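You operate a simulated robot arm through the tools that you are given. There is no shell and no other tool.

You run a simulated robot arm. Do the job below in one go: nothing can be reset, and whatever is moved stays where it is left.

JOB
Leak-test the clamped valve and put it in the tray the display names.
Fine: shut the bleed, pump to 4 bar or more, press the green TEST button; bleed to 0.0 before you free the clamp.

Only the result counts: the job must be done as asked and must still hold three seconds after the hand-in. Knocking over, shifting, dropping, spilling or breaking anything else fails it.

ROBOT AND FRAMES
A 7-joint arm with a two-finger parallel gripper, fixed in place. Base frame: the origin is at the foot of the arm, x ahead of it, y to its left, z up; the work surface is at about z = 780. Readings come in mm, degrees, newtons and seconds.
With the tool pointing down near the work surface it reaches from about 220 to 580 mm from the base axis. Its first joint turns from -166.0 to 166.0 degrees. Payload 3.4 kg.
The TCP is the grasp point between the finger pads, 30 mm short of the fingertips. In the tool frame z runs along the fingers and y along their closing line. Largest opening 94 mm; finger width 28, thickness 10; the body of the gripper, 50 by 96 mm, starts 55 mm behind the TCP.
Orientation is that of the tool frame in the base frame, as a unit quaternion [w, x, y, z]. With the fingers straight down and closing along the base's y, the tool's x points along the base's -x, its y along +y and its z along -z.

CONTROLS
- The arm moves only by the tool apply_moves. Its argument "rows" is a list of rows, each a list of 7 numbers: the shift along the tool's x, y, z in units of 150 mm (1.0 is 150 mm), then the turn, a rotation vector about the tool's x, y, z in units of 120 degrees (1.0 is 120 degrees), then the opening in per cent of the stroke, from 0 (shut) to 100 (fully open). In form: [[x, y, z, wx, wy, wz, gripper], ...]. A call has 1 to 20 rows; each row is the pose to reach, as a shift and turn from the pose commanded when the call began, along the tool's axes at that moment. A call with a number of a shift or a turn outside -1 to 1 is refused whole. Rows are played at 5 a second. More than 50 mm and 8.6 degrees between two rows, or a gripper value outside its range, and nothing of the call is played. A pose out of reach is approached as far as the arm can. The call stops where the force on the tool passes 90 N (or 10 N more than at its start, if that is more) or the arm is blocked; 0.2 s more then pass. Each finger travels about 72 mm/s and halts on what it meets, pressing with about 39 N; the grip force reading is that of the motor and also rises with nothing between the fingers. The clock runs only during rows and for 0.2 s after the last one: add rows that repeat a pose to give the fingers time. The reply holds the time, the measured pose of the TCP, the force on the tool along the base axes, the opening and the grip force, in the units named above and with some noise, with the torque about the TCP (base axes, N m) and any sound that the robot's microphone picked up, and new pictures: "show" is both (left out), scene, wrist or none.
- Cameras (640 x 400 px; columns grow to the right, rows downward): "scene" is fixed at [400.2, -500.1, 1388.1]; the picture's right is [0.99, -0.10, 0.00], its down [-0.07, -0.68, -0.73] and it looks along [0.08, 0.72, -0.68] (base axes); focal length 255 px, centre (320, 200). "wrist" rides on the gripper at [76, 14, -103] in the tool frame; the picture's right is [-0.18, 0.98, 0.00], its down [-0.75, -0.14, -0.64] and it looks along [-0.63, -0.12, 0.77] (tool axes); focal length 243 px, centre (320, 200). There is no depth. A picture from a camera that has moved, and an enlarged one, comes with that camera's place and axes in the base frame and with its lens.
- move_column(by): slides the trunk up (or, below 0, down) by that many mm; the arm rides with it, the base frame stays. It gives what a move gives, with no picture.
- zoom(camera, box): a new picture of the part [left, top, right, bottom] of that camera's present view, enlarged. The clock stands still meanwhile.
- close_job(): hands the job in; it is judged then, once.

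Places have to be worked out from the pictures, the camera data and where the tool is seen. Open the gripper and draw the arm clear of the work before you hand the job in, unless the task says otherwise.

The tools are called after "Emit:" by a JSON object that holds its "api" and its "payload". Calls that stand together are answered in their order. apply_moves: Moves the arm, as the interface text tells. Its arguments: {"type":"object","properties":{"rows":{"type":"array","items":{"type":"array","items":{"type":"number"}}},"show":{"type":"string","enum":["both","scene","wrist","none"]}},"required":["rows"]} The other tools are called the same way: move_column (by) slides the trunk up or down; zoom (camera, box) takes an enlarged picture of a part of a camera's view; close_job () hands the job in.

At the start:

```text
clock: 0.0
position: [358.7, 43.3, 1156.5]
orientation: [0.0, 0.0, 1.0, -0.001]
force: [0.2, 0.7, -0.4]
ft_torque: [0.03, 0.0, 0.0]
finger_gap: 94.1
grip_force: 0.0
trunk travel left (down, up): [-300.0, 86.0]
```

scene: 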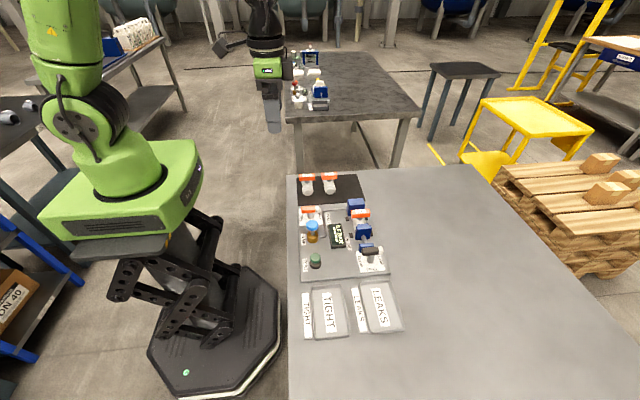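
wrist: 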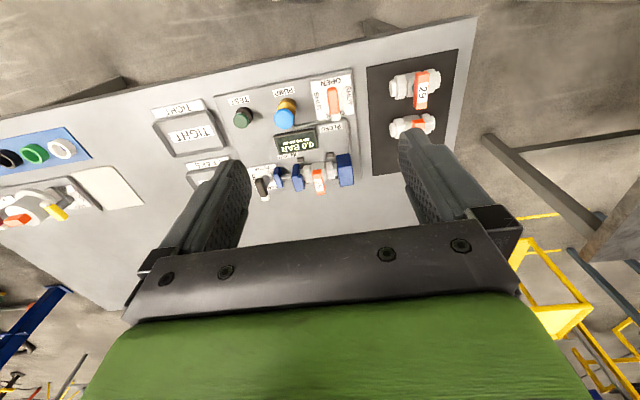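

I'll start by enlarging the pictures of the test rig to see its parts.

Emit:
{"api": "zoom", "payload": {"camera": "scene", "box": [280, 160, 420, 350]}}

Emit:
{"api": "zoom", "payload": {"camera": "wrist", "box": [140, 40, 480, 220]}}

Emit:
{"api": "zoom", "payload": {"camera": "scene", "box": [290, 190, 390, 280]}}

```text
2.11 times, centred on (350, 255) of scene
camera zoom: at [400.2, -500.1, 1388.1], right [0.99, -0.1, 0.0], down [-0.07, -0.68, -0.73], along [0.08, 0.72, -0.68], focal length 537 px, centre (257, 84)
```

zoom: 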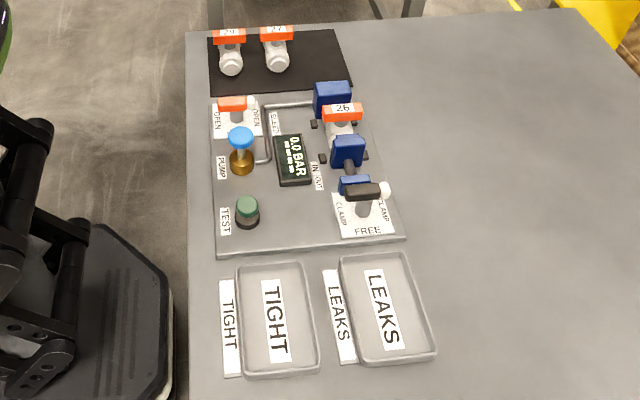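

```text
1.88 times, centred on (310, 130) of wrist
camera zoom: at [282.8, 58.8, 1259.7], right [0.18, 0.98, 0.0], down [0.75, -0.14, 0.64], along [0.63, -0.12, -0.77], focal length 457 px, centre (339, 332)
```

zoom: 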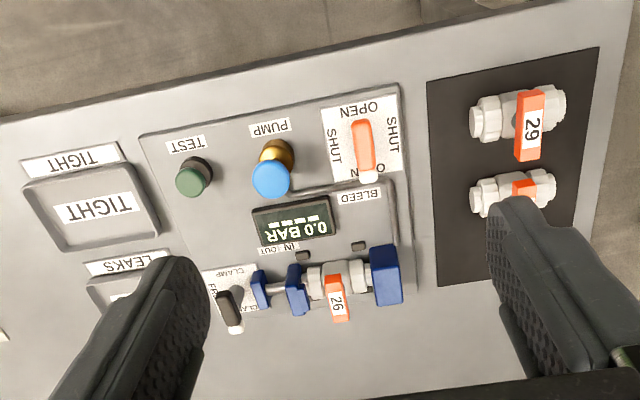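

```text
4.44 times, centred on (340, 235) of scene
camera zoom: at [400.2, -500.1, 1388.1], right [0.99, -0.1, 0.0], down [-0.07, -0.68, -0.73], along [0.08, 0.72, -0.68], focal length 1134 px, centre (231, 44)
```

zoom: 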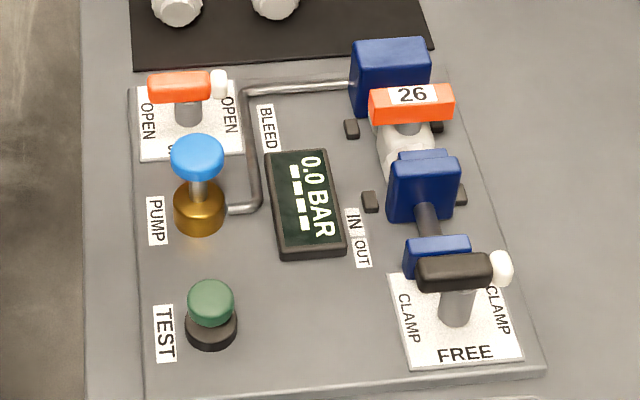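

The rig sits at roughly x 400–600, y −150–70, with the bleed lever currently along x (OPEN) and the clamp lever along x (CLAMP). I'll drop lower and to the right to get a closer wrist view before touching anything.

Emit:
{"api": "apply_moves", "payload": {"rows": [[0, -0.12, 0.25, 0, 0, 0, 100], [0, -0.24, 0.5, 0, 0, 0, 100], [0, -0.36, 0.75, 0, 0, 0, 100], [0, -0.48, 1.0, 0, 0, 0, 100], [0, -0.48, 1.0, 0, 0, 0, 100]], "show": "both"}}

```text
clock: 1.2
position: [359.0, -29.3, 1006.4]
orientation: [0.0, 0.0, 1.0, 0.0]
force: [0.1, -0.4, -1.2]
ft_torque: [0.02, -0.01, 0.02]
finger_gap: 94.0
grip_force: 0.1
trunk travel left (down, up): [-300.0, 86.0]
camera wrist: at [282.6, -12.8, 1109.2], right [0.18, 0.98, 0.0], down [0.75, -0.14, 0.64], along [0.63, -0.12, -0.77], focal length 243 px, centre (320, 200)
```

scene: 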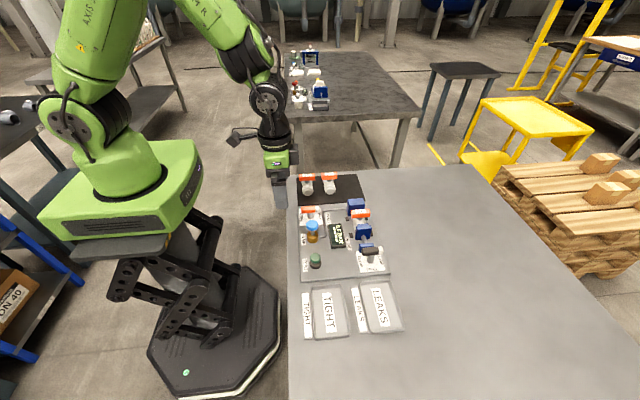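
wrist: 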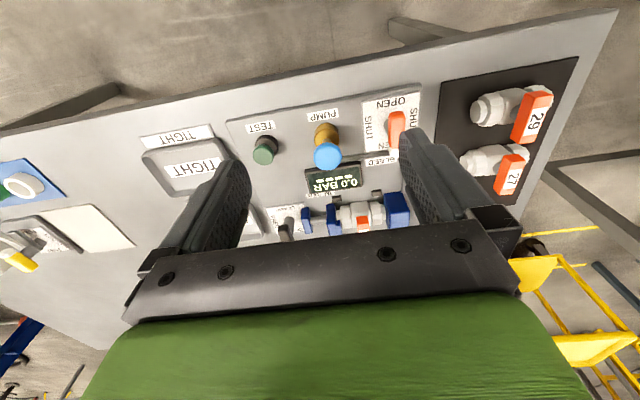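

The view is closer; I'll enlarge the panel in the wrist picture to locate each control.

Emit:
{"api": "zoom", "payload": {"camera": "wrist", "box": [220, 70, 440, 240]}}

Emit:
{"api": "zoom", "payload": {"camera": "wrist", "box": [240, 170, 420, 250]}}

```text
2.35 times, centred on (330, 155) of wrist
camera zoom: at [282.6, -12.8, 1109.2], right [0.18, 0.98, 0.0], down [0.75, -0.14, 0.64], along [0.63, -0.12, -0.77], focal length 571 px, centre (296, 306)
```

zoom: 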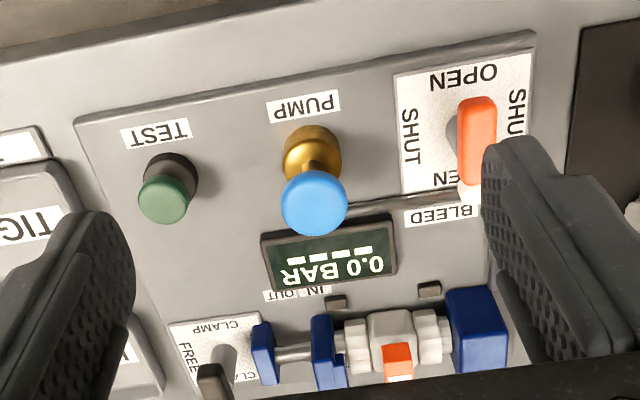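

```text
3.56 times, centred on (330, 210) of wrist
camera zoom: at [282.6, -12.8, 1109.2], right [0.18, 0.98, 0.0], down [0.75, -0.14, 0.64], along [0.63, -0.12, -0.77], focal length 863 px, centre (284, 164)
```

zoom: 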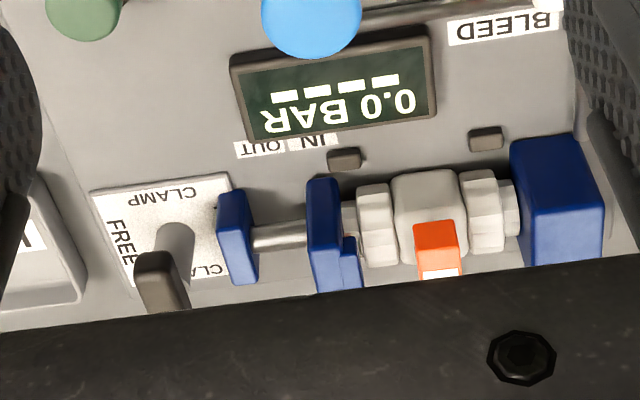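

Triangulating the two views: bleed lever about (428, 57, 825) lying along x, pump cap (427, −30, 854), TEST (429, −117, 820), clamp lever about (577, −125, 838), valve 26 handle about (571, 4, 852). I'll go above the bleed lever with the fingers closing across it (along y).

Emit:
{"api": "apply_moves", "payload": {"rows": [[-0.154, 0.192, 0.17, 0, 0, 0, 60], [-0.308, 0.384, 0.34, 0, 0, 0, 60], [-0.463, 0.575, 0.51, 0, 0, 0, 60], [-0.463, 0.575, 0.51, 0, 0, 0, 60]], "show": "both"}}

```text
clock: 2.2
position: [429.3, 56.1, 929.9]
orientation: [0.001, 0.001, 1.0, 0.001]
force: [0.2, 0.4, -1.1]
ft_torque: [0.01, 0.0, 0.01]
finger_gap: 56.6
grip_force: 0.1
trunk travel left (down, up): [-300.0, 86.0]
camera wrist: at [353.0, 70.6, 1033.5], right [0.18, 0.98, 0.0], down [0.75, -0.14, 0.64], along [0.63, -0.12, -0.77], focal length 243 px, centre (320, 200)
```

scene: 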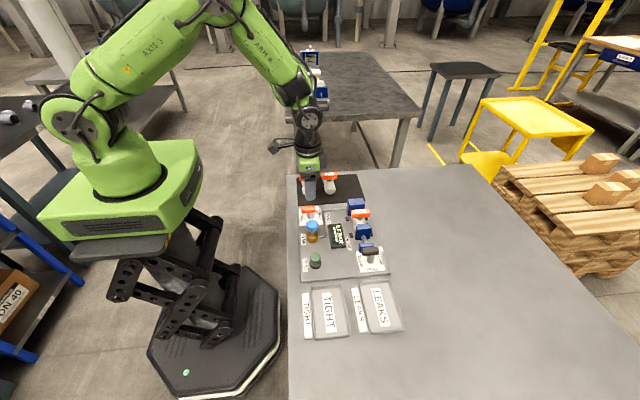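
wrist: 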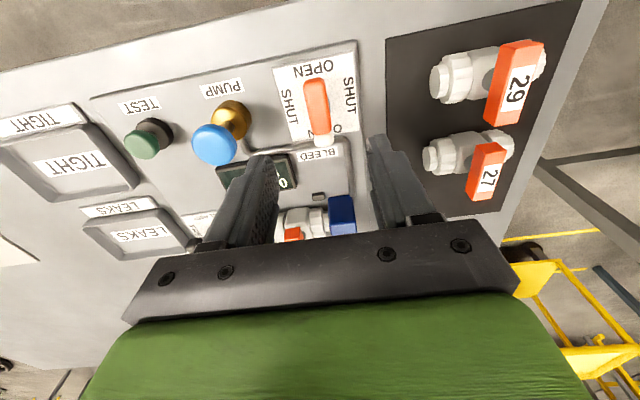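

The lever sits between the fingers in the view; I'll enlarge to refine its centre and also check the scene view.

Emit:
{"api": "zoom", "payload": {"camera": "wrist", "box": [180, 40, 380, 165]}}

Emit:
{"api": "zoom", "payload": {"camera": "scene", "box": [280, 150, 400, 225]}}

```text
3.20 times, centred on (280, 102) of wrist
camera zoom: at [353.0, 70.6, 1033.5], right [0.18, 0.98, 0.0], down [0.75, -0.14, 0.64], along [0.63, -0.12, -0.77], focal length 776 px, centre (448, 512)
```

zoom: 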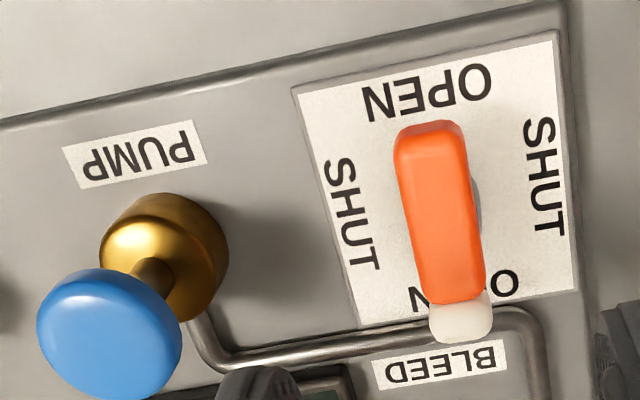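

```text
5.33 times, centred on (340, 188) of scene
camera zoom: at [400.2, -500.1, 1388.1], right [0.99, -0.1, 0.0], down [-0.07, -0.68, -0.73], along [0.08, 0.72, -0.68], focal length 1360 px, centre (213, 267)
```

zoom: 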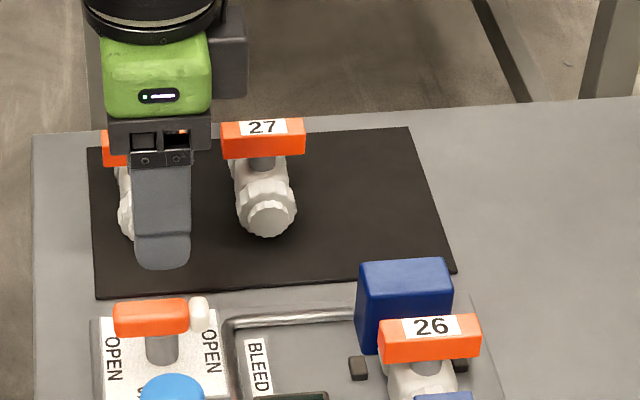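

Lever centre refined to about (427, 56). I'll descend so the fingertips straddle it (TCP z ≈ 838), then look before closing.

Emit:
{"api": "apply_moves", "payload": {"rows": [[0.006, 0, 0.3, 0, 0, 0, 60], [0.012, 0, 0.5, 0, 0, 0, 60], [0.012, 0, 0.613, 0, 0, 0, 60], [0.012, 0, 0.613, 0, 0, 0, 60]], "show": "both"}}

```text
clock: 3.2
position: [426.1, 56.5, 836.9]
orientation: [0.0, 0.0, 1.0, 0.0]
force: [0.1, -0.3, 0.1]
ft_torque: [-0.01, 0.01, 0.0]
finger_gap: 56.5
grip_force: 0.1
trunk travel left (down, up): [-300.0, 86.0]
camera wrist: at [351.4, 71.4, 940.2], right [0.18, 0.98, 0.0], down [0.75, -0.14, 0.64], along [0.63, -0.12, -0.77], focal length 243 px, centre (320, 200)
```

scene: 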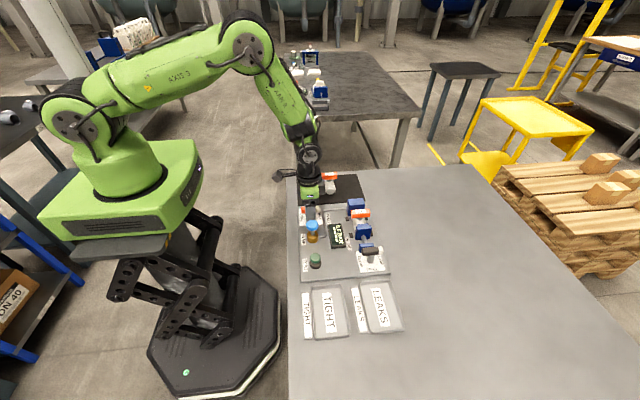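
wrist: 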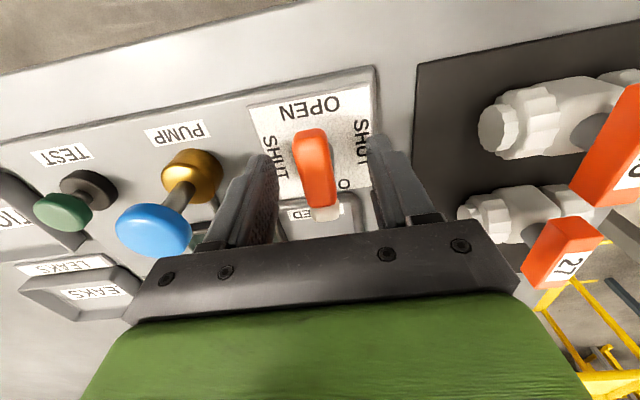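

The lever is well centred between the fingers. Closing on it.

Emit:
{"api": "apply_moves", "payload": {"rows": [[0, 0, 0, 0, 0, 0, 30], [0, 0, 0, 0, 0, 0, 0], [0, 0, 0, 0, 0, 0, 0], [0, 0, 0, 0, 0, 0, 0]], "show": "wrist"}}

```text
clock: 4.2
position: [427.1, 54.7, 837.2]
orientation: [0.0, 0.001, 1.0, -0.001]
force: [-1.3, -5.6, -5.1]
ft_torque: [-0.14, -0.5, 0.04]
finger_gap: 22.4
grip_force: 45.0
trunk travel left (down, up): [-300.0, 86.0]
camera wrist: at [351.7, 70.4, 940.2], right [0.19, 0.98, 0.0], down [0.75, -0.14, 0.64], along [0.63, -0.12, -0.77], focal length 243 px, centre (320, 200)
```

wrist: 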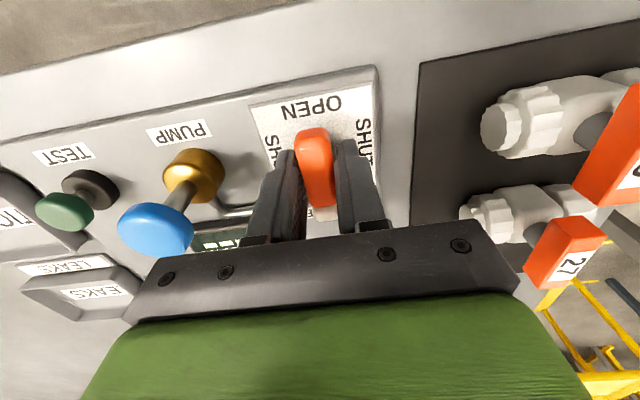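

Gripped (22 mm bar, 45 N). I'll try a small trial turn about the tool axis to feel which way the lever moves.

Emit:
{"api": "apply_moves", "payload": {"rows": [[0, 0, 0, 0, 0, 0.06, 0], [0, 0, 0, 0, 0, 0.12, 0], [0, 0, 0, 0, 0, 0.12, 0]], "show": "wrist"}}

```text
clock: 5.0
position: [426.7, 54.9, 837.0]
orientation: [0.001, 0.127, 0.992, -0.001]
force: [1.0, -9.2, -17.1]
ft_torque: [-0.3, -1.18, -0.04]
finger_gap: 22.6
grip_force: 44.9
trunk travel left (down, up): [-300.0, 86.0]
camera wrist: at [357.9, 89.3, 940.2], right [0.43, 0.9, 0.0], down [0.69, -0.33, 0.64], along [0.58, -0.27, -0.77], focal length 243 px, centre (320, 200)
```

wrist: 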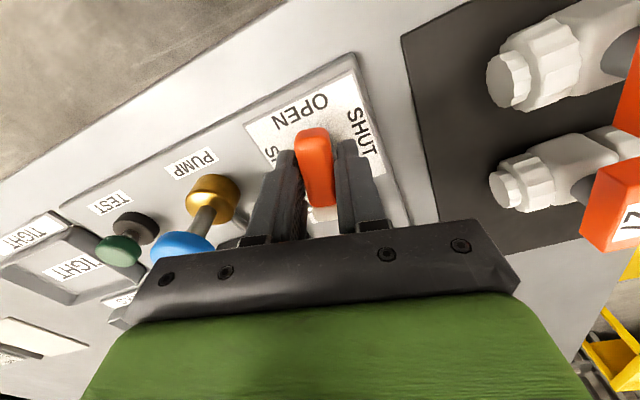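

The lever follows freely (almost no torque about z). I'll continue this way to a total of 90°.

Emit:
{"api": "apply_moves", "payload": {"rows": [[0, 0, 0, 0, 0, 0.063, 0], [0, 0, 0, 0, 0, 0.126, 0], [0, 0, 0, 0, 0, 0.189, 0], [0, 0, 0, 0, 0, 0.252, 0], [0, 0, 0, 0, 0, 0.315, 0], [0, 0, 0, 0, 0, 0.378, 0], [0, 0, 0, 0, 0, 0.441, 0], [0, 0, 0, 0, 0, 0.504, 0], [0, 0, 0, 0, 0, 0.567, 0], [0, 0, 0, 0, 0, 0.63, 0], [0, 0, 0, 0, 0, 0.63, 0]], "show": "both"}}

```text
clock: 7.4
position: [429.0, 56.2, 836.3]
orientation: [-0.001, 0.709, 0.705, -0.001]
force: [9.3, -13.6, -24.0]
ft_torque: [0.42, 0.01, 0.16]
finger_gap: 22.4
grip_force: 45.0
trunk travel left (down, up): [-300.0, 86.0]
camera wrist: at [443.4, 133.0, 940.3], right [0.98, -0.19, 0.0], down [-0.14, -0.75, 0.64], along [-0.12, -0.63, -0.77], focal length 243 px, centre (320, 200)
```

scene: 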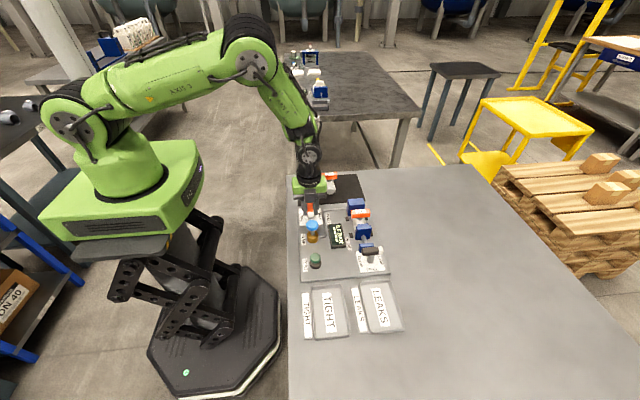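
wrist: 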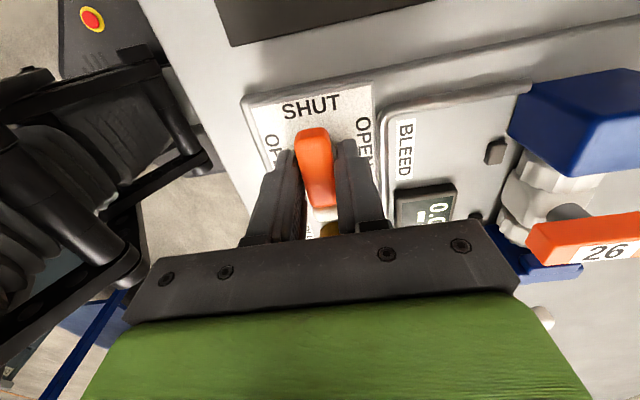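

The lever is now along y, at SHUT. I'll open the fingers and lift straight up.

Emit:
{"api": "apply_moves", "payload": {"rows": [[0, 0, 0, 0, 0, 0, 55], [0, 0, 0, 0, 0, 0, 55], [0, 0, 0, 0, 0, 0, 55], [0, 0, -0.25, 0, 0, 0, 55], [0, 0, -0.55, 0, 0, 0, 55], [0, 0, -0.8, 0, 0, 0, 55], [0, 0, -0.8, 0, 0, 0, 55]], "show": "both"}}

```text
clock: 9.0
position: [428.0, 59.4, 956.0]
orientation: [-0.001, 0.707, 0.707, -0.001]
force: [0.9, -0.1, -1.1]
ft_torque: [-0.03, 0.01, 0.02]
finger_gap: 51.7
grip_force: 0.0
trunk travel left (down, up): [-300.0, 86.0]
camera wrist: at [442.7, 135.6, 1059.5], right [0.98, -0.18, 0.0], down [-0.14, -0.75, 0.64], along [-0.12, -0.63, -0.77], focal length 243 px, centre (320, 200)
```

scene: 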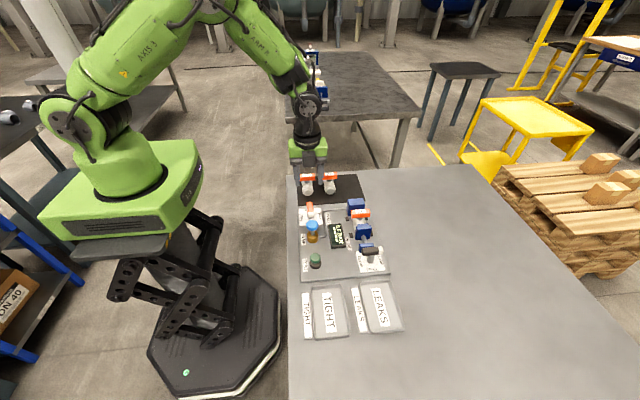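
wrist: 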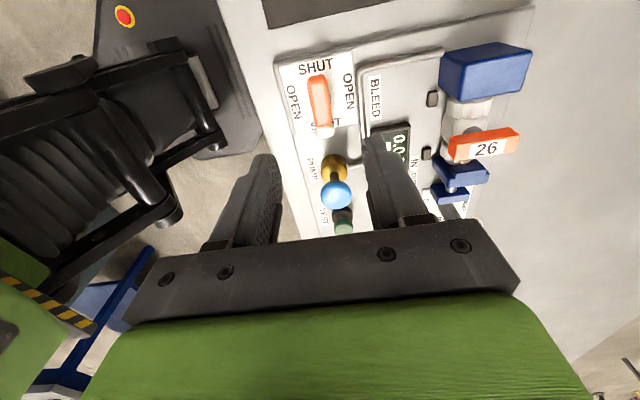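

The bleed is at SHUT. This viewpoint shows the valve from its +y end, so I'll enlarge it to measure the valve, jaws and pump.

Emit:
{"api": "zoom", "payload": {"camera": "wrist", "box": [400, 30, 560, 220]}}

Emit:
{"api": "zoom", "payload": {"camera": "wrist", "box": [260, 40, 400, 240]}}

Emit:
{"api": "zoom", "payload": {"camera": "scene", "box": [290, 190, 390, 280]}}

```text
2.11 times, centred on (480, 125) of wrist
camera zoom: at [442.7, 135.6, 1059.5], right [0.98, -0.18, 0.0], down [-0.14, -0.75, 0.64], along [-0.12, -0.63, -0.77], focal length 511 px, centre (-17, 358)
```

zoom: 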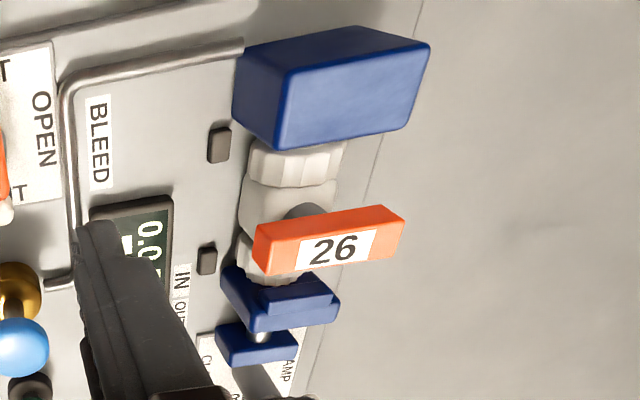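

```text
2.00 times, centred on (330, 140) of wrist
camera zoom: at [442.7, 135.6, 1059.5], right [0.98, -0.18, 0.0], down [-0.14, -0.75, 0.64], along [-0.12, -0.63, -0.77], focal length 485 px, centre (300, 320)
```

zoom: 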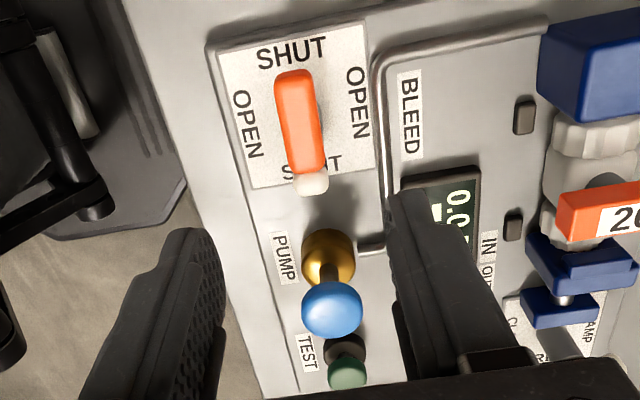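

```text
4.44 times, centred on (340, 235) of scene
camera zoom: at [400.2, -500.1, 1388.1], right [0.99, -0.1, 0.0], down [-0.07, -0.68, -0.73], along [0.08, 0.72, -0.68], focal length 1134 px, centre (231, 44)
```

zoom: 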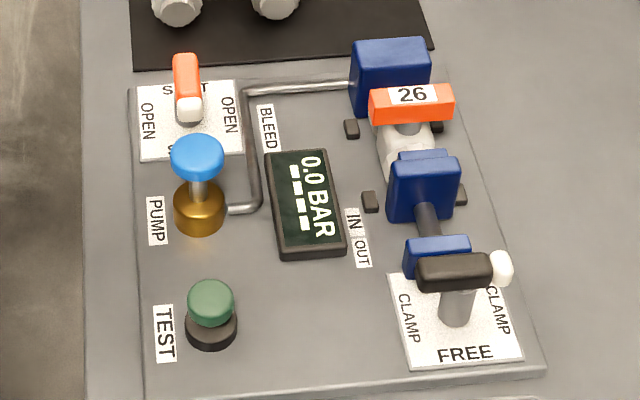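

The pump cap is about (428, −30, top ≈ 858). I'll turn the tool back to the default heading, close the fingers and move above the pump.

Emit:
{"api": "apply_moves", "payload": {"rows": [[-0.054, 0, 0, 0, 0, -0.0682, 40], [-0.108, 0, 0, 0, 0, -0.1364, 20], [-0.162, 0, 0, 0, 0, -0.2045, 0], [-0.216, 0, 0, 0, 0, -0.2727, 0], [-0.27, 0, 0, 0, 0, -0.3409, 0], [-0.324, 0, 0, 0, 0, -0.4091, 0], [-0.378, 0, 0, 0, 0, -0.4773, 0], [-0.432, 0, 0, 0, 0, -0.5455, 0], [-0.486, 0, 0, 0, 0, -0.6136, 0], [-0.54, 0, 0, 0, 0, -0.6818, 0], [-0.593, 0, 0, 0, 0, -0.75, 0], [-0.593, 0, 0.2, 0, 0, -0.75, 0], [-0.593, 0, 0.2, 0, 0, -0.75, 0]], "show": "both"}}

```text
clock: 11.8
position: [427.4, -33.1, 928.0]
orientation: [0.001, -0.001, 1.0, 0.0]
force: [-0.2, -0.7, 0.2]
ft_torque: [0.0, 0.0, 0.01]
finger_gap: 0.0
grip_force: 33.2
trunk travel left (down, up): [-300.0, 86.0]
camera wrist: at [350.4, -17.1, 1031.8], right [0.18, 0.98, 0.0], down [0.75, -0.14, 0.64], along [0.63, -0.12, -0.77], focal length 243 px, centre (320, 200)
```

scene: 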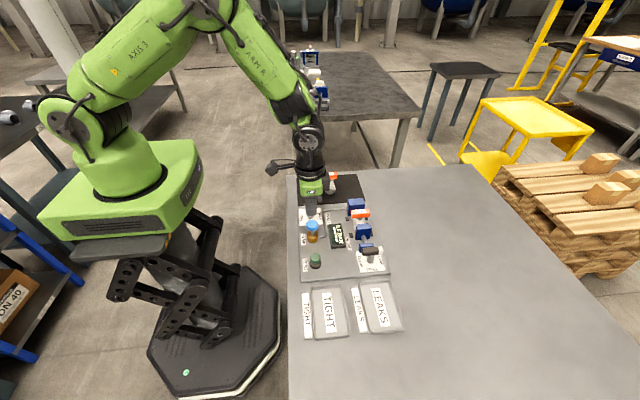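
wrist: 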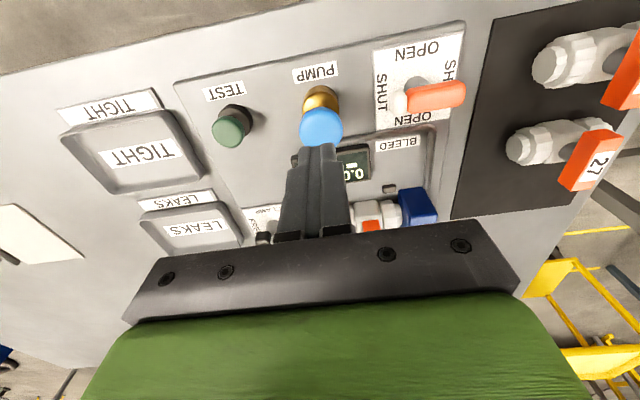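

Cap estimated at (427, −31, top ≈ 858), fingertips at z ≈ 898. I'll descend gently and watch the force for contact.

Emit:
{"api": "apply_moves", "payload": {"rows": [[0, 0.01, 0.12, 0, 0, 0, 0], [0, 0.01, 0.22, 0, 0, 0, 0], [0, 0.01, 0.26, 0, 0, 0, 0], [0, 0.01, 0.3, 0, 0, 0, 0], [0, 0.01, 0.34, 0, 0, 0, 0]], "show": "both"}}

Emit:
{"api": "zoom", "payload": {"camera": "scene", "box": [290, 190, 390, 280]}}

```text
clock: 13.0
position: [424.6, -29.1, 877.0]
orientation: [0.001, 0.0, 1.0, 0.0]
force: [0.4, 1.5, 4.6]
ft_torque: [0.02, -0.01, -0.05]
finger_gap: 0.0
grip_force: 33.1
trunk travel left (down, up): [-300.0, 86.0]
camera wrist: at [349.9, -14.7, 980.0], right [0.18, 0.98, 0.0], down [0.75, -0.14, 0.64], along [0.63, -0.12, -0.77], focal length 243 px, centre (320, 200)
```

scene: 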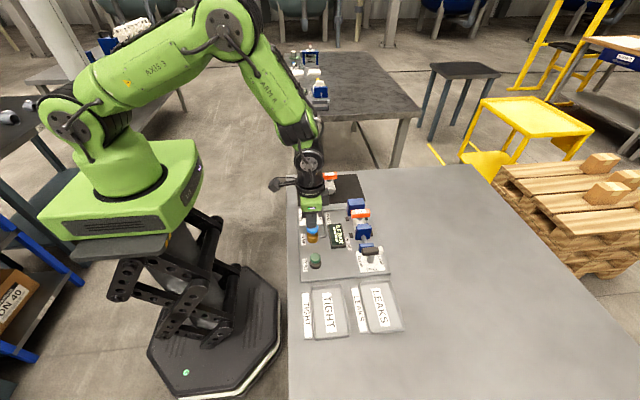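
wrist: 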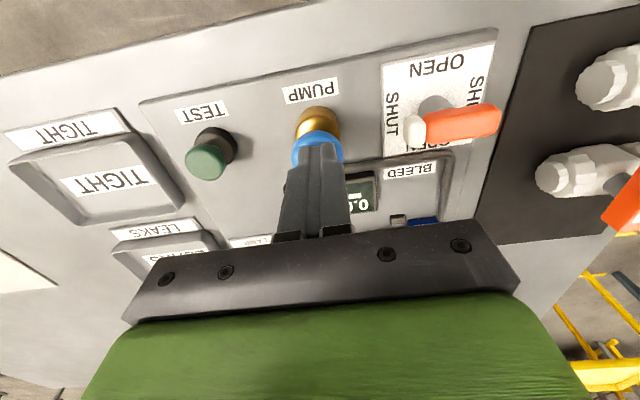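

```text
4.44 times, centred on (340, 235) of scene
camera zoom: at [400.2, -500.1, 1388.1], right [0.99, -0.1, 0.0], down [-0.07, -0.68, -0.73], along [0.08, 0.72, -0.68], focal length 1134 px, centre (231, 44)
```

zoom: 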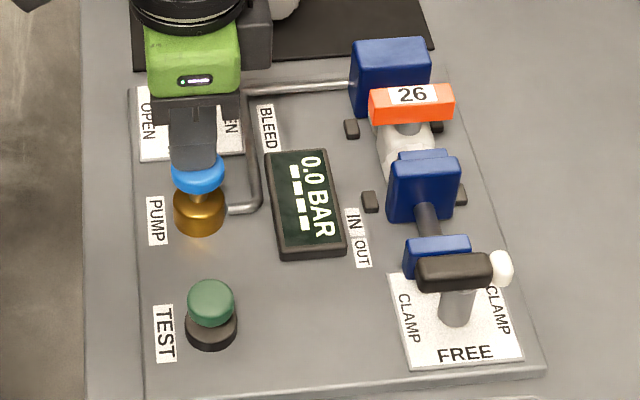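

The cap is being pushed (≈5 N, tip z ≈ 847). I'll continue the stroke downwards and watch for the end of travel.

Emit:
{"api": "apply_moves", "payload": {"rows": [[-0.007, 0, 0.03, 0, 0, 0, 0], [-0.012, 0, 0.06, 0, 0, 0, 0], [-0.012, 0, 0.09, 0, 0, 0, 0], [-0.012, 0, 0.09, 0, 0, 0, 0]], "show": "none"}}

Emit:
{"api": "zoom", "payload": {"camera": "scene", "box": [290, 190, 390, 280]}}

```text
clock: 14.0
position: [425.4, -29.2, 867.2]
orientation: [0.004, 0.0, 1.0, 0.0]
force: [-6.0, 3.6, 54.8]
ft_torque: [-0.02, 0.04, 0.01]
finger_gap: 0.0
grip_force: 33.4
trunk travel left (down, up): [-300.0, 86.0]
```

```text
4.44 times, centred on (340, 235) of scene
camera zoom: at [400.2, -500.1, 1388.1], right [0.99, -0.1, 0.0], down [-0.07, -0.68, -0.73], along [0.08, 0.72, -0.68], focal length 1134 px, centre (231, 44)
```

zoom: 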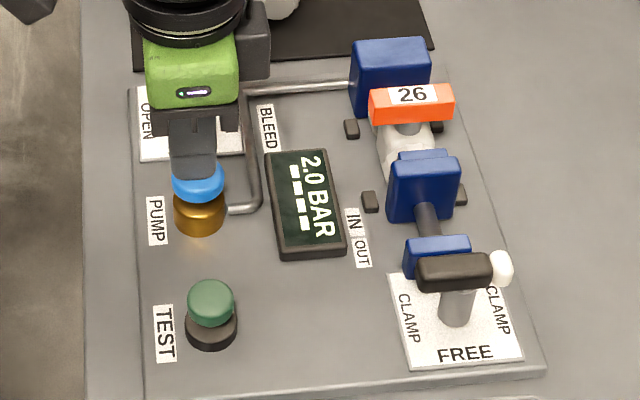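

One full stroke gave 2.0 bar, with a hard end of travel at TCP z ≈ 867. I'll let it rise and make a second stroke.

Emit:
{"api": "apply_moves", "payload": {"rows": [[0, 0, -0.1, 0, 0, 0, 0], [0, 0, -0.2, 0, 0, 0, 0], [0, 0, -0.22, 0, 0, 0, 0], [0, 0, -0.22, 0, 0, 0, 0], [0, 0, -0.15, 0, 0, 0, 0], [0, 0, -0.1, 0, 0, 0, 0], [0, 0, -0.06, 0, 0, 0, 0], [0, 0, -0.03, 0, 0, 0, 0], [0, 0, 0, 0, 0, 0, 0], [0, 0, 0, 0, 0, 0, 0]], "show": "none"}}

Emit:
{"api": "zoom", "payload": {"camera": "scene", "box": [290, 190, 390, 280]}}

```text
clock: 16.2
position: [426.8, -30.0, 867.5]
orientation: [0.005, 0.0, 1.0, -0.001]
force: [-2.5, -1.4, 56.0]
ft_torque: [-0.14, 0.06, 0.17]
finger_gap: 0.0
grip_force: 33.1
trunk travel left (down, up): [-300.0, 86.0]
```

```text
4.44 times, centred on (340, 235) of scene
camera zoom: at [400.2, -500.1, 1388.1], right [0.99, -0.1, 0.0], down [-0.07, -0.68, -0.73], along [0.08, 0.72, -0.68], focal length 1134 px, centre (231, 44)
```

zoom: 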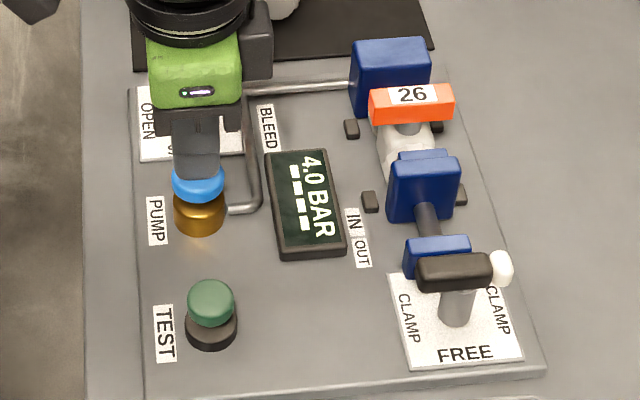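

The display reads 4.0 bar. I'll make one more stroke for margin, since a leaking valve could sag below 4 before the test, then lift clear.

Emit:
{"api": "apply_moves", "payload": {"rows": [[0, 0, -0.1, 0, 0, 0, 0], [0, 0, -0.2, 0, 0, 0, 0], [0, 0, -0.22, 0, 0, 0, 0], [0, 0, -0.22, 0, 0, 0, 0], [0, 0, -0.15, 0, 0, 0, 0], [0, 0, -0.1, 0, 0, 0, 0], [0, 0, -0.06, 0, 0, 0, 0], [0, 0, -0.03, 0, 0, 0, 0], [0, 0, 0, 0, 0, 0, 0], [0, 0, 0, 0, 0, 0, 0], [0, 0, -0.1, 0, 0, 0, 0], [0, 0, -0.2, 0, 0, 0, 0], [0, 0, -0.35, 0, 0, 0, 0], [0, 0, -0.35, 0, 0, 0, 0]], "show": "wrist"}}

Emit:
{"api": "zoom", "payload": {"camera": "scene", "box": [290, 190, 390, 280]}}

```text
clock: 19.2
position: [428.1, -30.0, 914.3]
orientation: [-0.002, 0.0, 1.0, 0.0]
force: [-0.5, -0.4, 0.0]
ft_torque: [0.0, 0.01, -0.02]
finger_gap: 0.2
grip_force: 32.6
trunk travel left (down, up): [-300.0, 86.0]
camera wrist: at [352.1, -14.6, 1018.8], right [0.18, 0.98, 0.0], down [0.75, -0.14, 0.64], along [0.63, -0.12, -0.77], focal length 243 px, centre (320, 200)
```

wrist: 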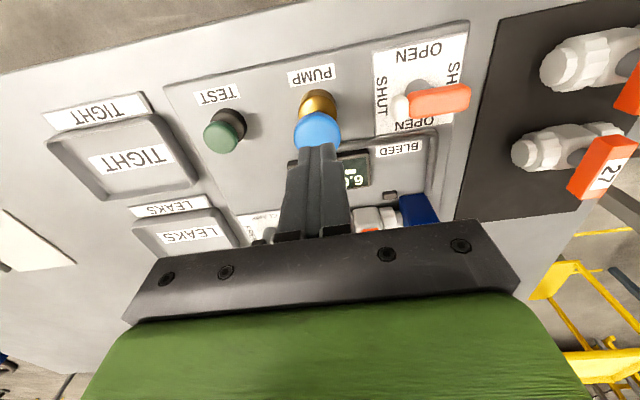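

```text
4.44 times, centred on (340, 235) of scene
camera zoom: at [400.2, -500.1, 1388.1], right [0.99, -0.1, 0.0], down [-0.07, -0.68, -0.73], along [0.08, 0.72, -0.68], focal length 1134 px, centre (231, 44)
```

zoom: 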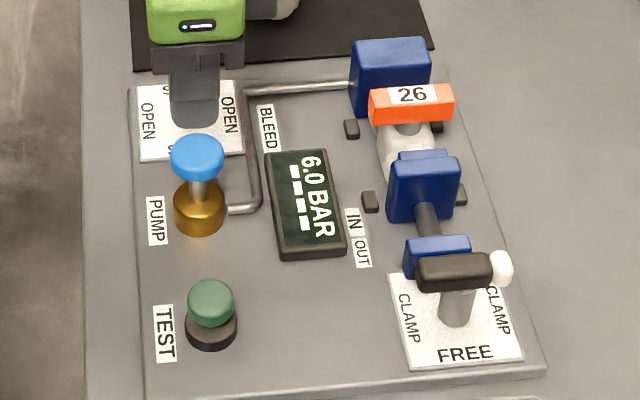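

6.0 bar is held. Next I'll move over the green TEST button at about (428, −116, top ≈ 824) and go down to just above it.

Emit:
{"api": "apply_moves", "payload": {"rows": [[0, -0.29, 0, 0, 0, 0, 0], [0, -0.573, 0, 0, 0, 0, 0], [0, -0.573, 0.2, 0, 0, 0, 0], [0, -0.573, 0.3, 0, 0, 0, 0], [0, -0.573, 0.3, 0, 0, 0, 0]], "show": "wrist"}}

Emit:
{"api": "zoom", "payload": {"camera": "scene", "box": [290, 190, 390, 280]}}

```text
clock: 20.4
position: [427.5, -115.2, 868.9]
orientation: [0.0, -0.001, 1.0, -0.001]
force: [-0.7, 0.1, -0.3]
ft_torque: [0.01, -0.05, -0.01]
finger_gap: 0.0
grip_force: 33.1
trunk travel left (down, up): [-300.0, 86.0]
camera wrist: at [352.5, -99.6, 973.6], right [0.18, 0.98, 0.0], down [0.75, -0.14, 0.64], along [0.63, -0.12, -0.77], focal length 243 px, centre (320, 200)
```

wrist: 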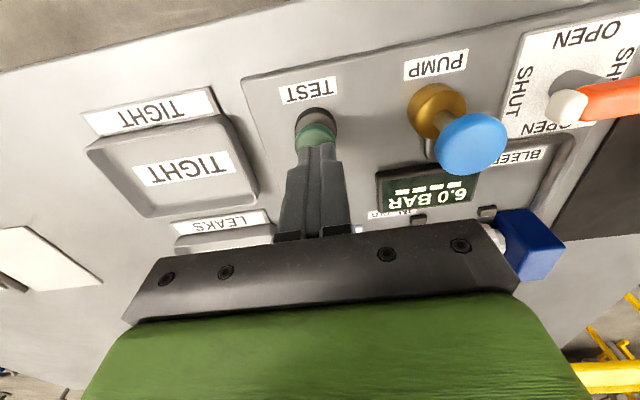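

```text
4.44 times, centred on (340, 235) of scene
camera zoom: at [400.2, -500.1, 1388.1], right [0.99, -0.1, 0.0], down [-0.07, -0.68, -0.73], along [0.08, 0.72, -0.68], focal length 1134 px, centre (231, 44)
```

zoom: 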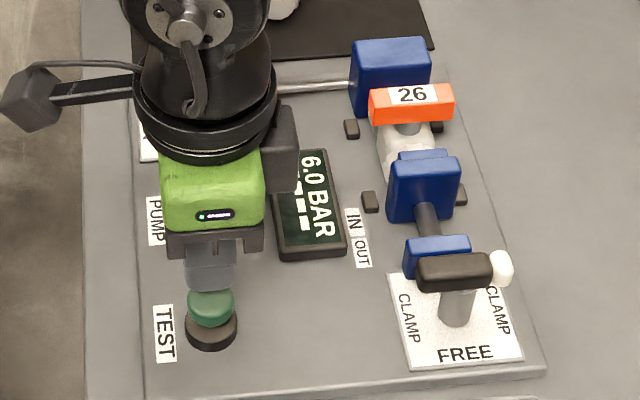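

The fingertips are over the green cap. I'll press down in small steps.

Emit:
{"api": "apply_moves", "payload": {"rows": [[0, 0, 0.06, 0, 0, 0, 0], [0, 0, 0.09, 0, 0, 0, 0], [0, 0, 0.11, 0, 0, 0, 0], [0, 0, 0.13, 0, 0, 0, 0], [0, 0, 0.15, 0, 0, 0, 0]], "show": "wrist"}}

Emit:
{"api": "zoom", "payload": {"camera": "scene", "box": [290, 190, 390, 280]}}

```text
clock: 21.6
position: [427.1, -114.6, 849.6]
orientation: [0.002, 0.0, 1.0, -0.001]
force: [-1.0, -0.8, 21.1]
ft_torque: [-0.06, 0.06, 0.01]
finger_gap: 0.0
grip_force: 32.8
trunk travel left (down, up): [-300.0, 86.0]
heard: click
camera wrist: at [351.6, -99.9, 952.7], right [0.18, 0.98, 0.0], down [0.75, -0.14, 0.65], along [0.63, -0.12, -0.76], focal length 243 px, centre (320, 200)
```

wrist: 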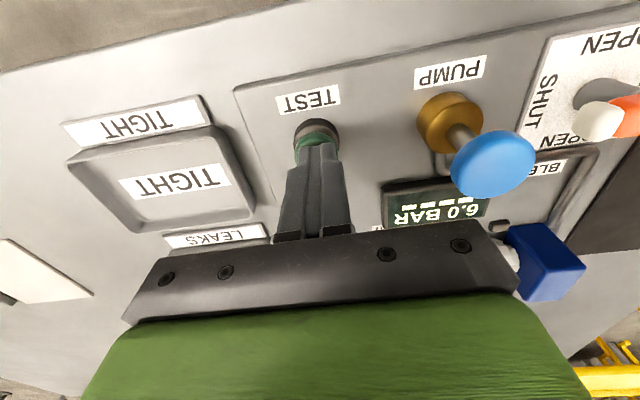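

```text
4.44 times, centred on (340, 235) of scene
camera zoom: at [400.2, -500.1, 1388.1], right [0.99, -0.1, 0.0], down [-0.07, -0.68, -0.73], along [0.08, 0.72, -0.68], focal length 1134 px, centre (231, 44)
```

zoom: 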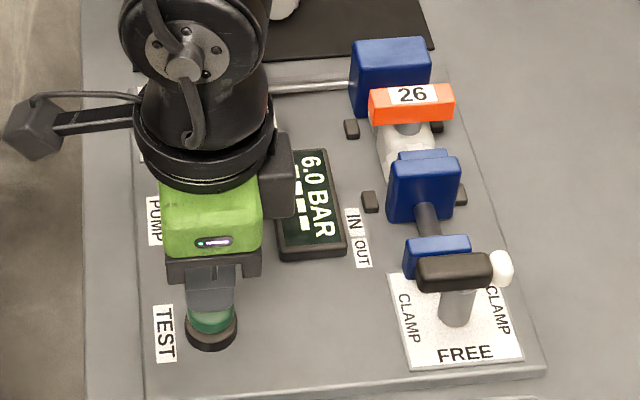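

A click was heard, so the button registered. I'll lift off and see what the display shows.

Emit:
{"api": "apply_moves", "payload": {"rows": [[0, 0, -0.1, 0, 0, 0, 0], [0, 0, -0.4, 0, 0, 0, 0], [0, 0, -0.6, 0, 0, 0, 0], [0, 0, -0.6, 0, 0, 0, 0]], "show": "wrist"}}

Emit:
{"api": "zoom", "payload": {"camera": "scene", "box": [290, 190, 390, 280]}}

Emit:
{"api": "zoom", "payload": {"camera": "wrist", "box": [320, 130, 480, 230]}}

```text
clock: 22.6
position: [429.0, -116.1, 938.8]
orientation: [0.0, 0.001, 1.0, 0.0]
force: [0.1, 0.1, -0.3]
ft_torque: [-0.01, 0.03, 0.0]
finger_gap: 0.1
grip_force: 33.0
trunk travel left (down, up): [-300.0, 86.0]
camera wrist: at [352.4, -100.9, 1043.1], right [0.18, 0.98, 0.0], down [0.75, -0.14, 0.64], along [0.63, -0.12, -0.77], focal length 243 px, centre (320, 200)
```

wrist: 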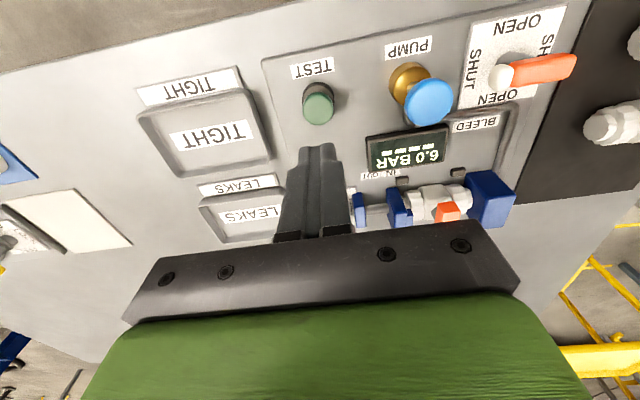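

```text
4.44 times, centred on (340, 235) of scene
camera zoom: at [400.2, -500.1, 1388.1], right [0.99, -0.1, 0.0], down [-0.07, -0.68, -0.73], along [0.08, 0.72, -0.68], focal length 1134 px, centre (231, 44)
```

zoom: 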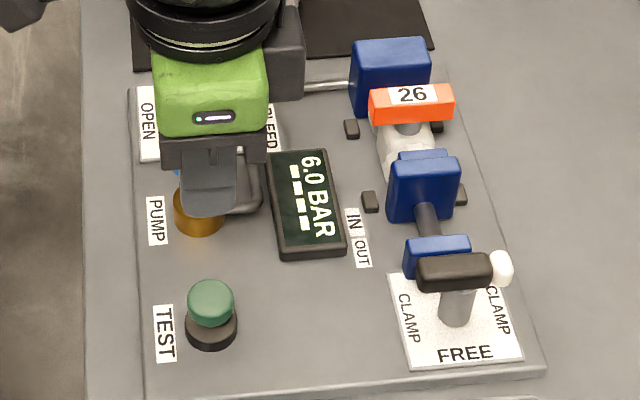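

```text
4.00 times, centred on (400, 180) of wrist
camera zoom: at [352.4, -100.9, 1043.1], right [0.18, 0.98, 0.0], down [0.75, -0.14, 0.64], along [0.63, -0.12, -0.77], focal length 970 px, centre (0, 280)
```

zoom: 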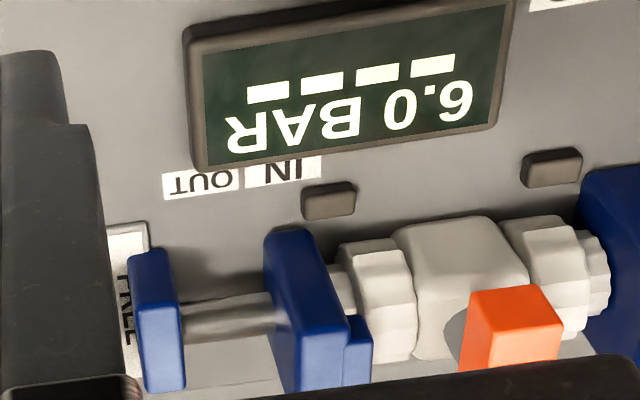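

The display still shows dashes; the test may take some seconds. I'll hold still and look again.

Emit:
{"api": "apply_moves", "payload": {"rows": [[0, 0, 0, 0, 0, 0, 0], [0, 0, 0, 0, 0, 0, 0], [0, 0, 0, 0, 0, 0, 0], [0, 0, 0, 0, 0, 0, 0], [0, 0, 0, 0, 0, 0, 0], [0, 0, 0, 0, 0, 0, 0], [0, 0, 0, 0, 0, 0, 0], [0, 0, 0, 0, 0, 0, 0], [0, 0, 0, 0, 0, 0, 0], [0, 0, 0, 0, 0, 0, 0], [0, 0, 0, 0, 0, 0, 0], [0, 0, 0, 0, 0, 0, 0], [0, 0, 0, 0, 0, 0, 0], [0, 0, 0, 0, 0, 0, 0], [0, 0, 0, 0, 0, 0, 0]], "show": "none"}}

Emit:
{"api": "zoom", "payload": {"camera": "scene", "box": [290, 190, 390, 280]}}

```text
clock: 25.8
position: [427.5, -114.6, 938.1]
orientation: [0.0, 0.0, 1.0, 0.0]
force: [-0.2, -0.2, -0.4]
ft_torque: [0.02, 0.0, -0.01]
finger_gap: 0.0
grip_force: 32.9
trunk travel left (down, up): [-300.0, 86.0]
```

```text
4.44 times, centred on (340, 235) of scene
camera zoom: at [400.2, -500.1, 1388.1], right [0.99, -0.1, 0.0], down [-0.07, -0.68, -0.73], along [0.08, 0.72, -0.68], focal length 1134 px, centre (231, 44)
```

zoom: 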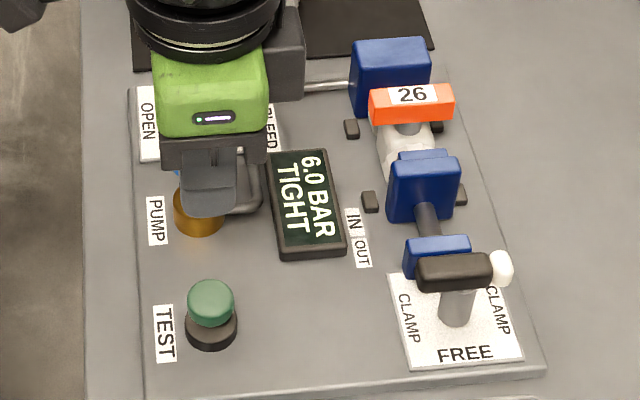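

The display names TIGHT at 6.0 bar. Now I'll bleed: move back over the bleed lever, turning the tool 90° so the fingers close along x across the lever.

Emit:
{"api": "apply_moves", "payload": {"rows": [[0, 0.0864, 0, 0, 0, 0.0682, 0], [0, 0.1727, 0, 0, 0, 0.1364, 0], [0, 0.2591, 0, 0, 0, 0.2045, 0], [0, 0.3455, 0, 0, 0, 0.2727, 0], [0, 0.4318, 0, 0, 0, 0.3409, 0], [0, 0.5182, 0, 0, 0, 0.4091, 0], [0, 0.6045, 0, 0, 0, 0.4773, 15], [0, 0.6909, 0, 0, 0, 0.5455, 30], [0, 0.7773, 0, 0, 0, 0.6136, 45], [0, 0.8636, 0, 0, 0, 0.6818, 55], [0, 0.95, 0, 0, 0, 0.75, 55], [0, 0.95, 0, 0, 0, 0.75, 55]], "show": "wrist"}}

```text
clock: 28.4
position: [428.3, 26.8, 938.4]
orientation: [0.0, 0.708, 0.706, 0.0]
force: [-0.4, -0.1, 0.5]
ft_torque: [-0.01, -0.01, -0.02]
finger_gap: 51.8
grip_force: 0.1
trunk travel left (down, up): [-300.0, 86.0]
camera wrist: at [443.3, 104.9, 1041.5], right [0.98, -0.19, 0.0], down [-0.14, -0.75, 0.64], along [-0.12, -0.63, -0.77], focal length 243 px, centre (320, 200)
```

wrist: 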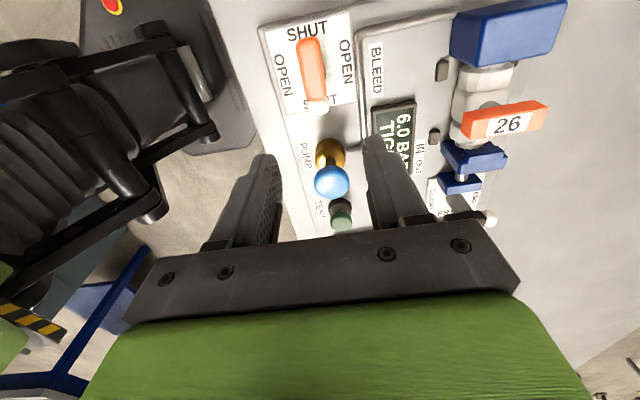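

Display confirmed TIGHT. I'll step to y ≈ 56 and descend onto the lever, then close.

Emit:
{"api": "apply_moves", "payload": {"rows": [[0.1, 0, 0, 0, 0, 0, 55], [0.197, 0, 0, 0, 0, 0, 55], [0.197, 0, 0.3, 0, 0, 0, 55], [0.197, 0, 0.55, 0, 0, 0, 55], [0.197, 0, 0.673, 0, 0, 0, 55], [0.197, 0, 0.673, 0, 0, 0, 55]], "show": "wrist"}}

```text
clock: 29.8
position: [429.2, 55.2, 835.4]
orientation: [0.0, 0.707, 0.707, 0.0]
force: [0.4, -0.1, -0.5]
ft_torque: [0.01, 0.01, 0.02]
finger_gap: 51.9
grip_force: 0.0
trunk travel left (down, up): [-300.0, 86.0]
camera wrist: at [443.8, 133.3, 938.7], right [0.98, -0.18, 0.0], down [-0.14, -0.75, 0.64], along [-0.12, -0.63, -0.77], focal length 243 px, centre (320, 200)
```

wrist: 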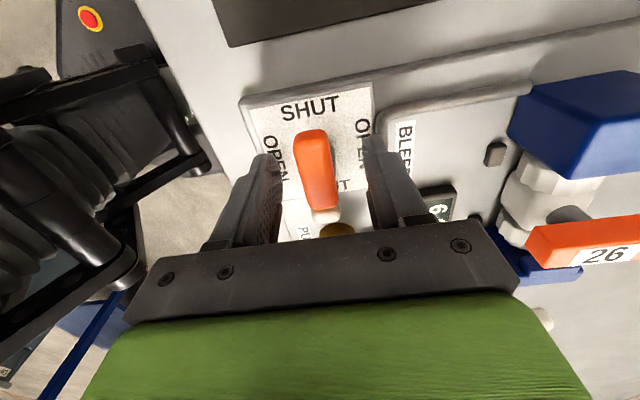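

The lever is centred between the fingers. I'll close and turn it back 90° to OPEN.

Emit:
{"api": "apply_moves", "payload": {"rows": [[0, 0, 0, 0, 0, 0, 25], [0, 0, 0, 0, 0, 0, 0], [0, 0, 0, 0, 0, 0, 0], [0, 0, 0, 0, 0, 0, 0], [0, 0, 0, 0, 0, -0.0682, 0], [0, 0, 0, 0, 0, -0.1364, 0], [0, 0, 0, 0, 0, -0.2045, 0], [0, 0, 0, 0, 0, -0.2727, 0], [0, 0, 0, 0, 0, -0.3409, 0], [0, 0, 0, 0, 0, -0.4091, 0], [0, 0, 0, 0, 0, -0.4773, 0], [0, 0, 0, 0, 0, -0.5455, 0], [0, 0, 0, 0, 0, -0.6136, 0], [0, 0, 0, 0, 0, -0.6818, 0], [0, 0, 0, 0, 0, -0.75, 0], [0, 0, 0, 0, 0, -0.75, 0]], "show": "both"}}

Emit:
{"api": "zoom", "payload": {"camera": "scene", "box": [290, 190, 390, 280]}}

```text
clock: 33.2
position: [426.1, 55.7, 835.4]
orientation: [-0.002, 0.0, 1.0, 0.0]
force: [-11.6, -10.7, -36.1]
ft_torque: [-0.04, -0.4, -0.06]
finger_gap: 22.3
grip_force: 45.2
trunk travel left (down, up): [-300.0, 86.0]
camera wrist: at [352.1, 70.2, 939.2], right [0.18, 0.98, 0.0], down [0.76, -0.14, 0.64], along [0.63, -0.12, -0.77], focal length 243 px, centre (320, 200)
```

scene: 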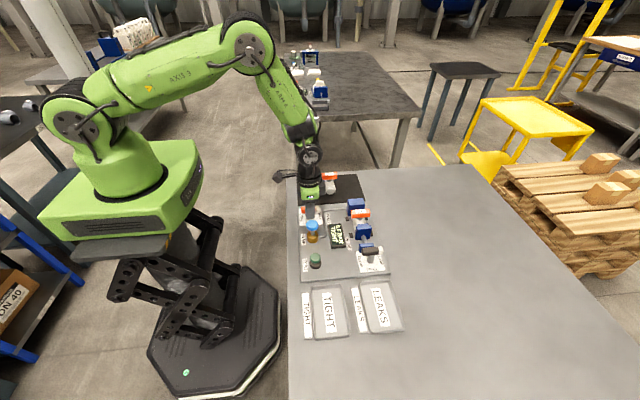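
wrist: 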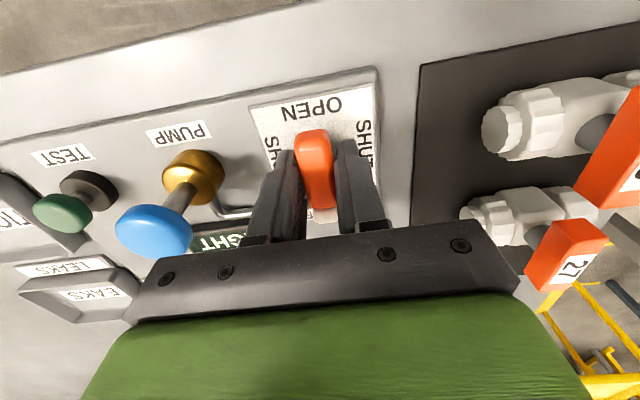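

```text
4.44 times, centred on (340, 235) of scene
camera zoom: at [400.2, -500.1, 1388.1], right [0.99, -0.1, 0.0], down [-0.07, -0.68, -0.73], along [0.08, 0.72, -0.68], focal length 1134 px, centre (231, 44)
```

zoom: 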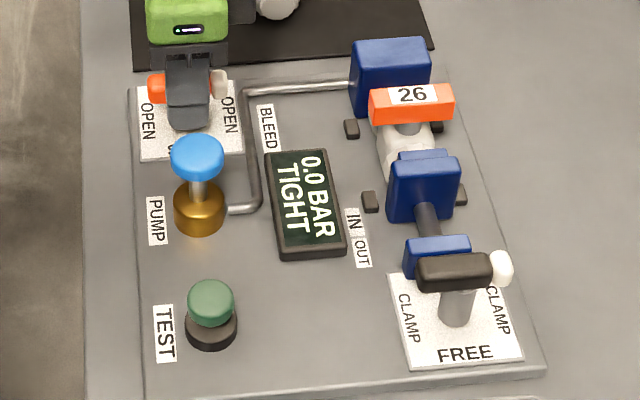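

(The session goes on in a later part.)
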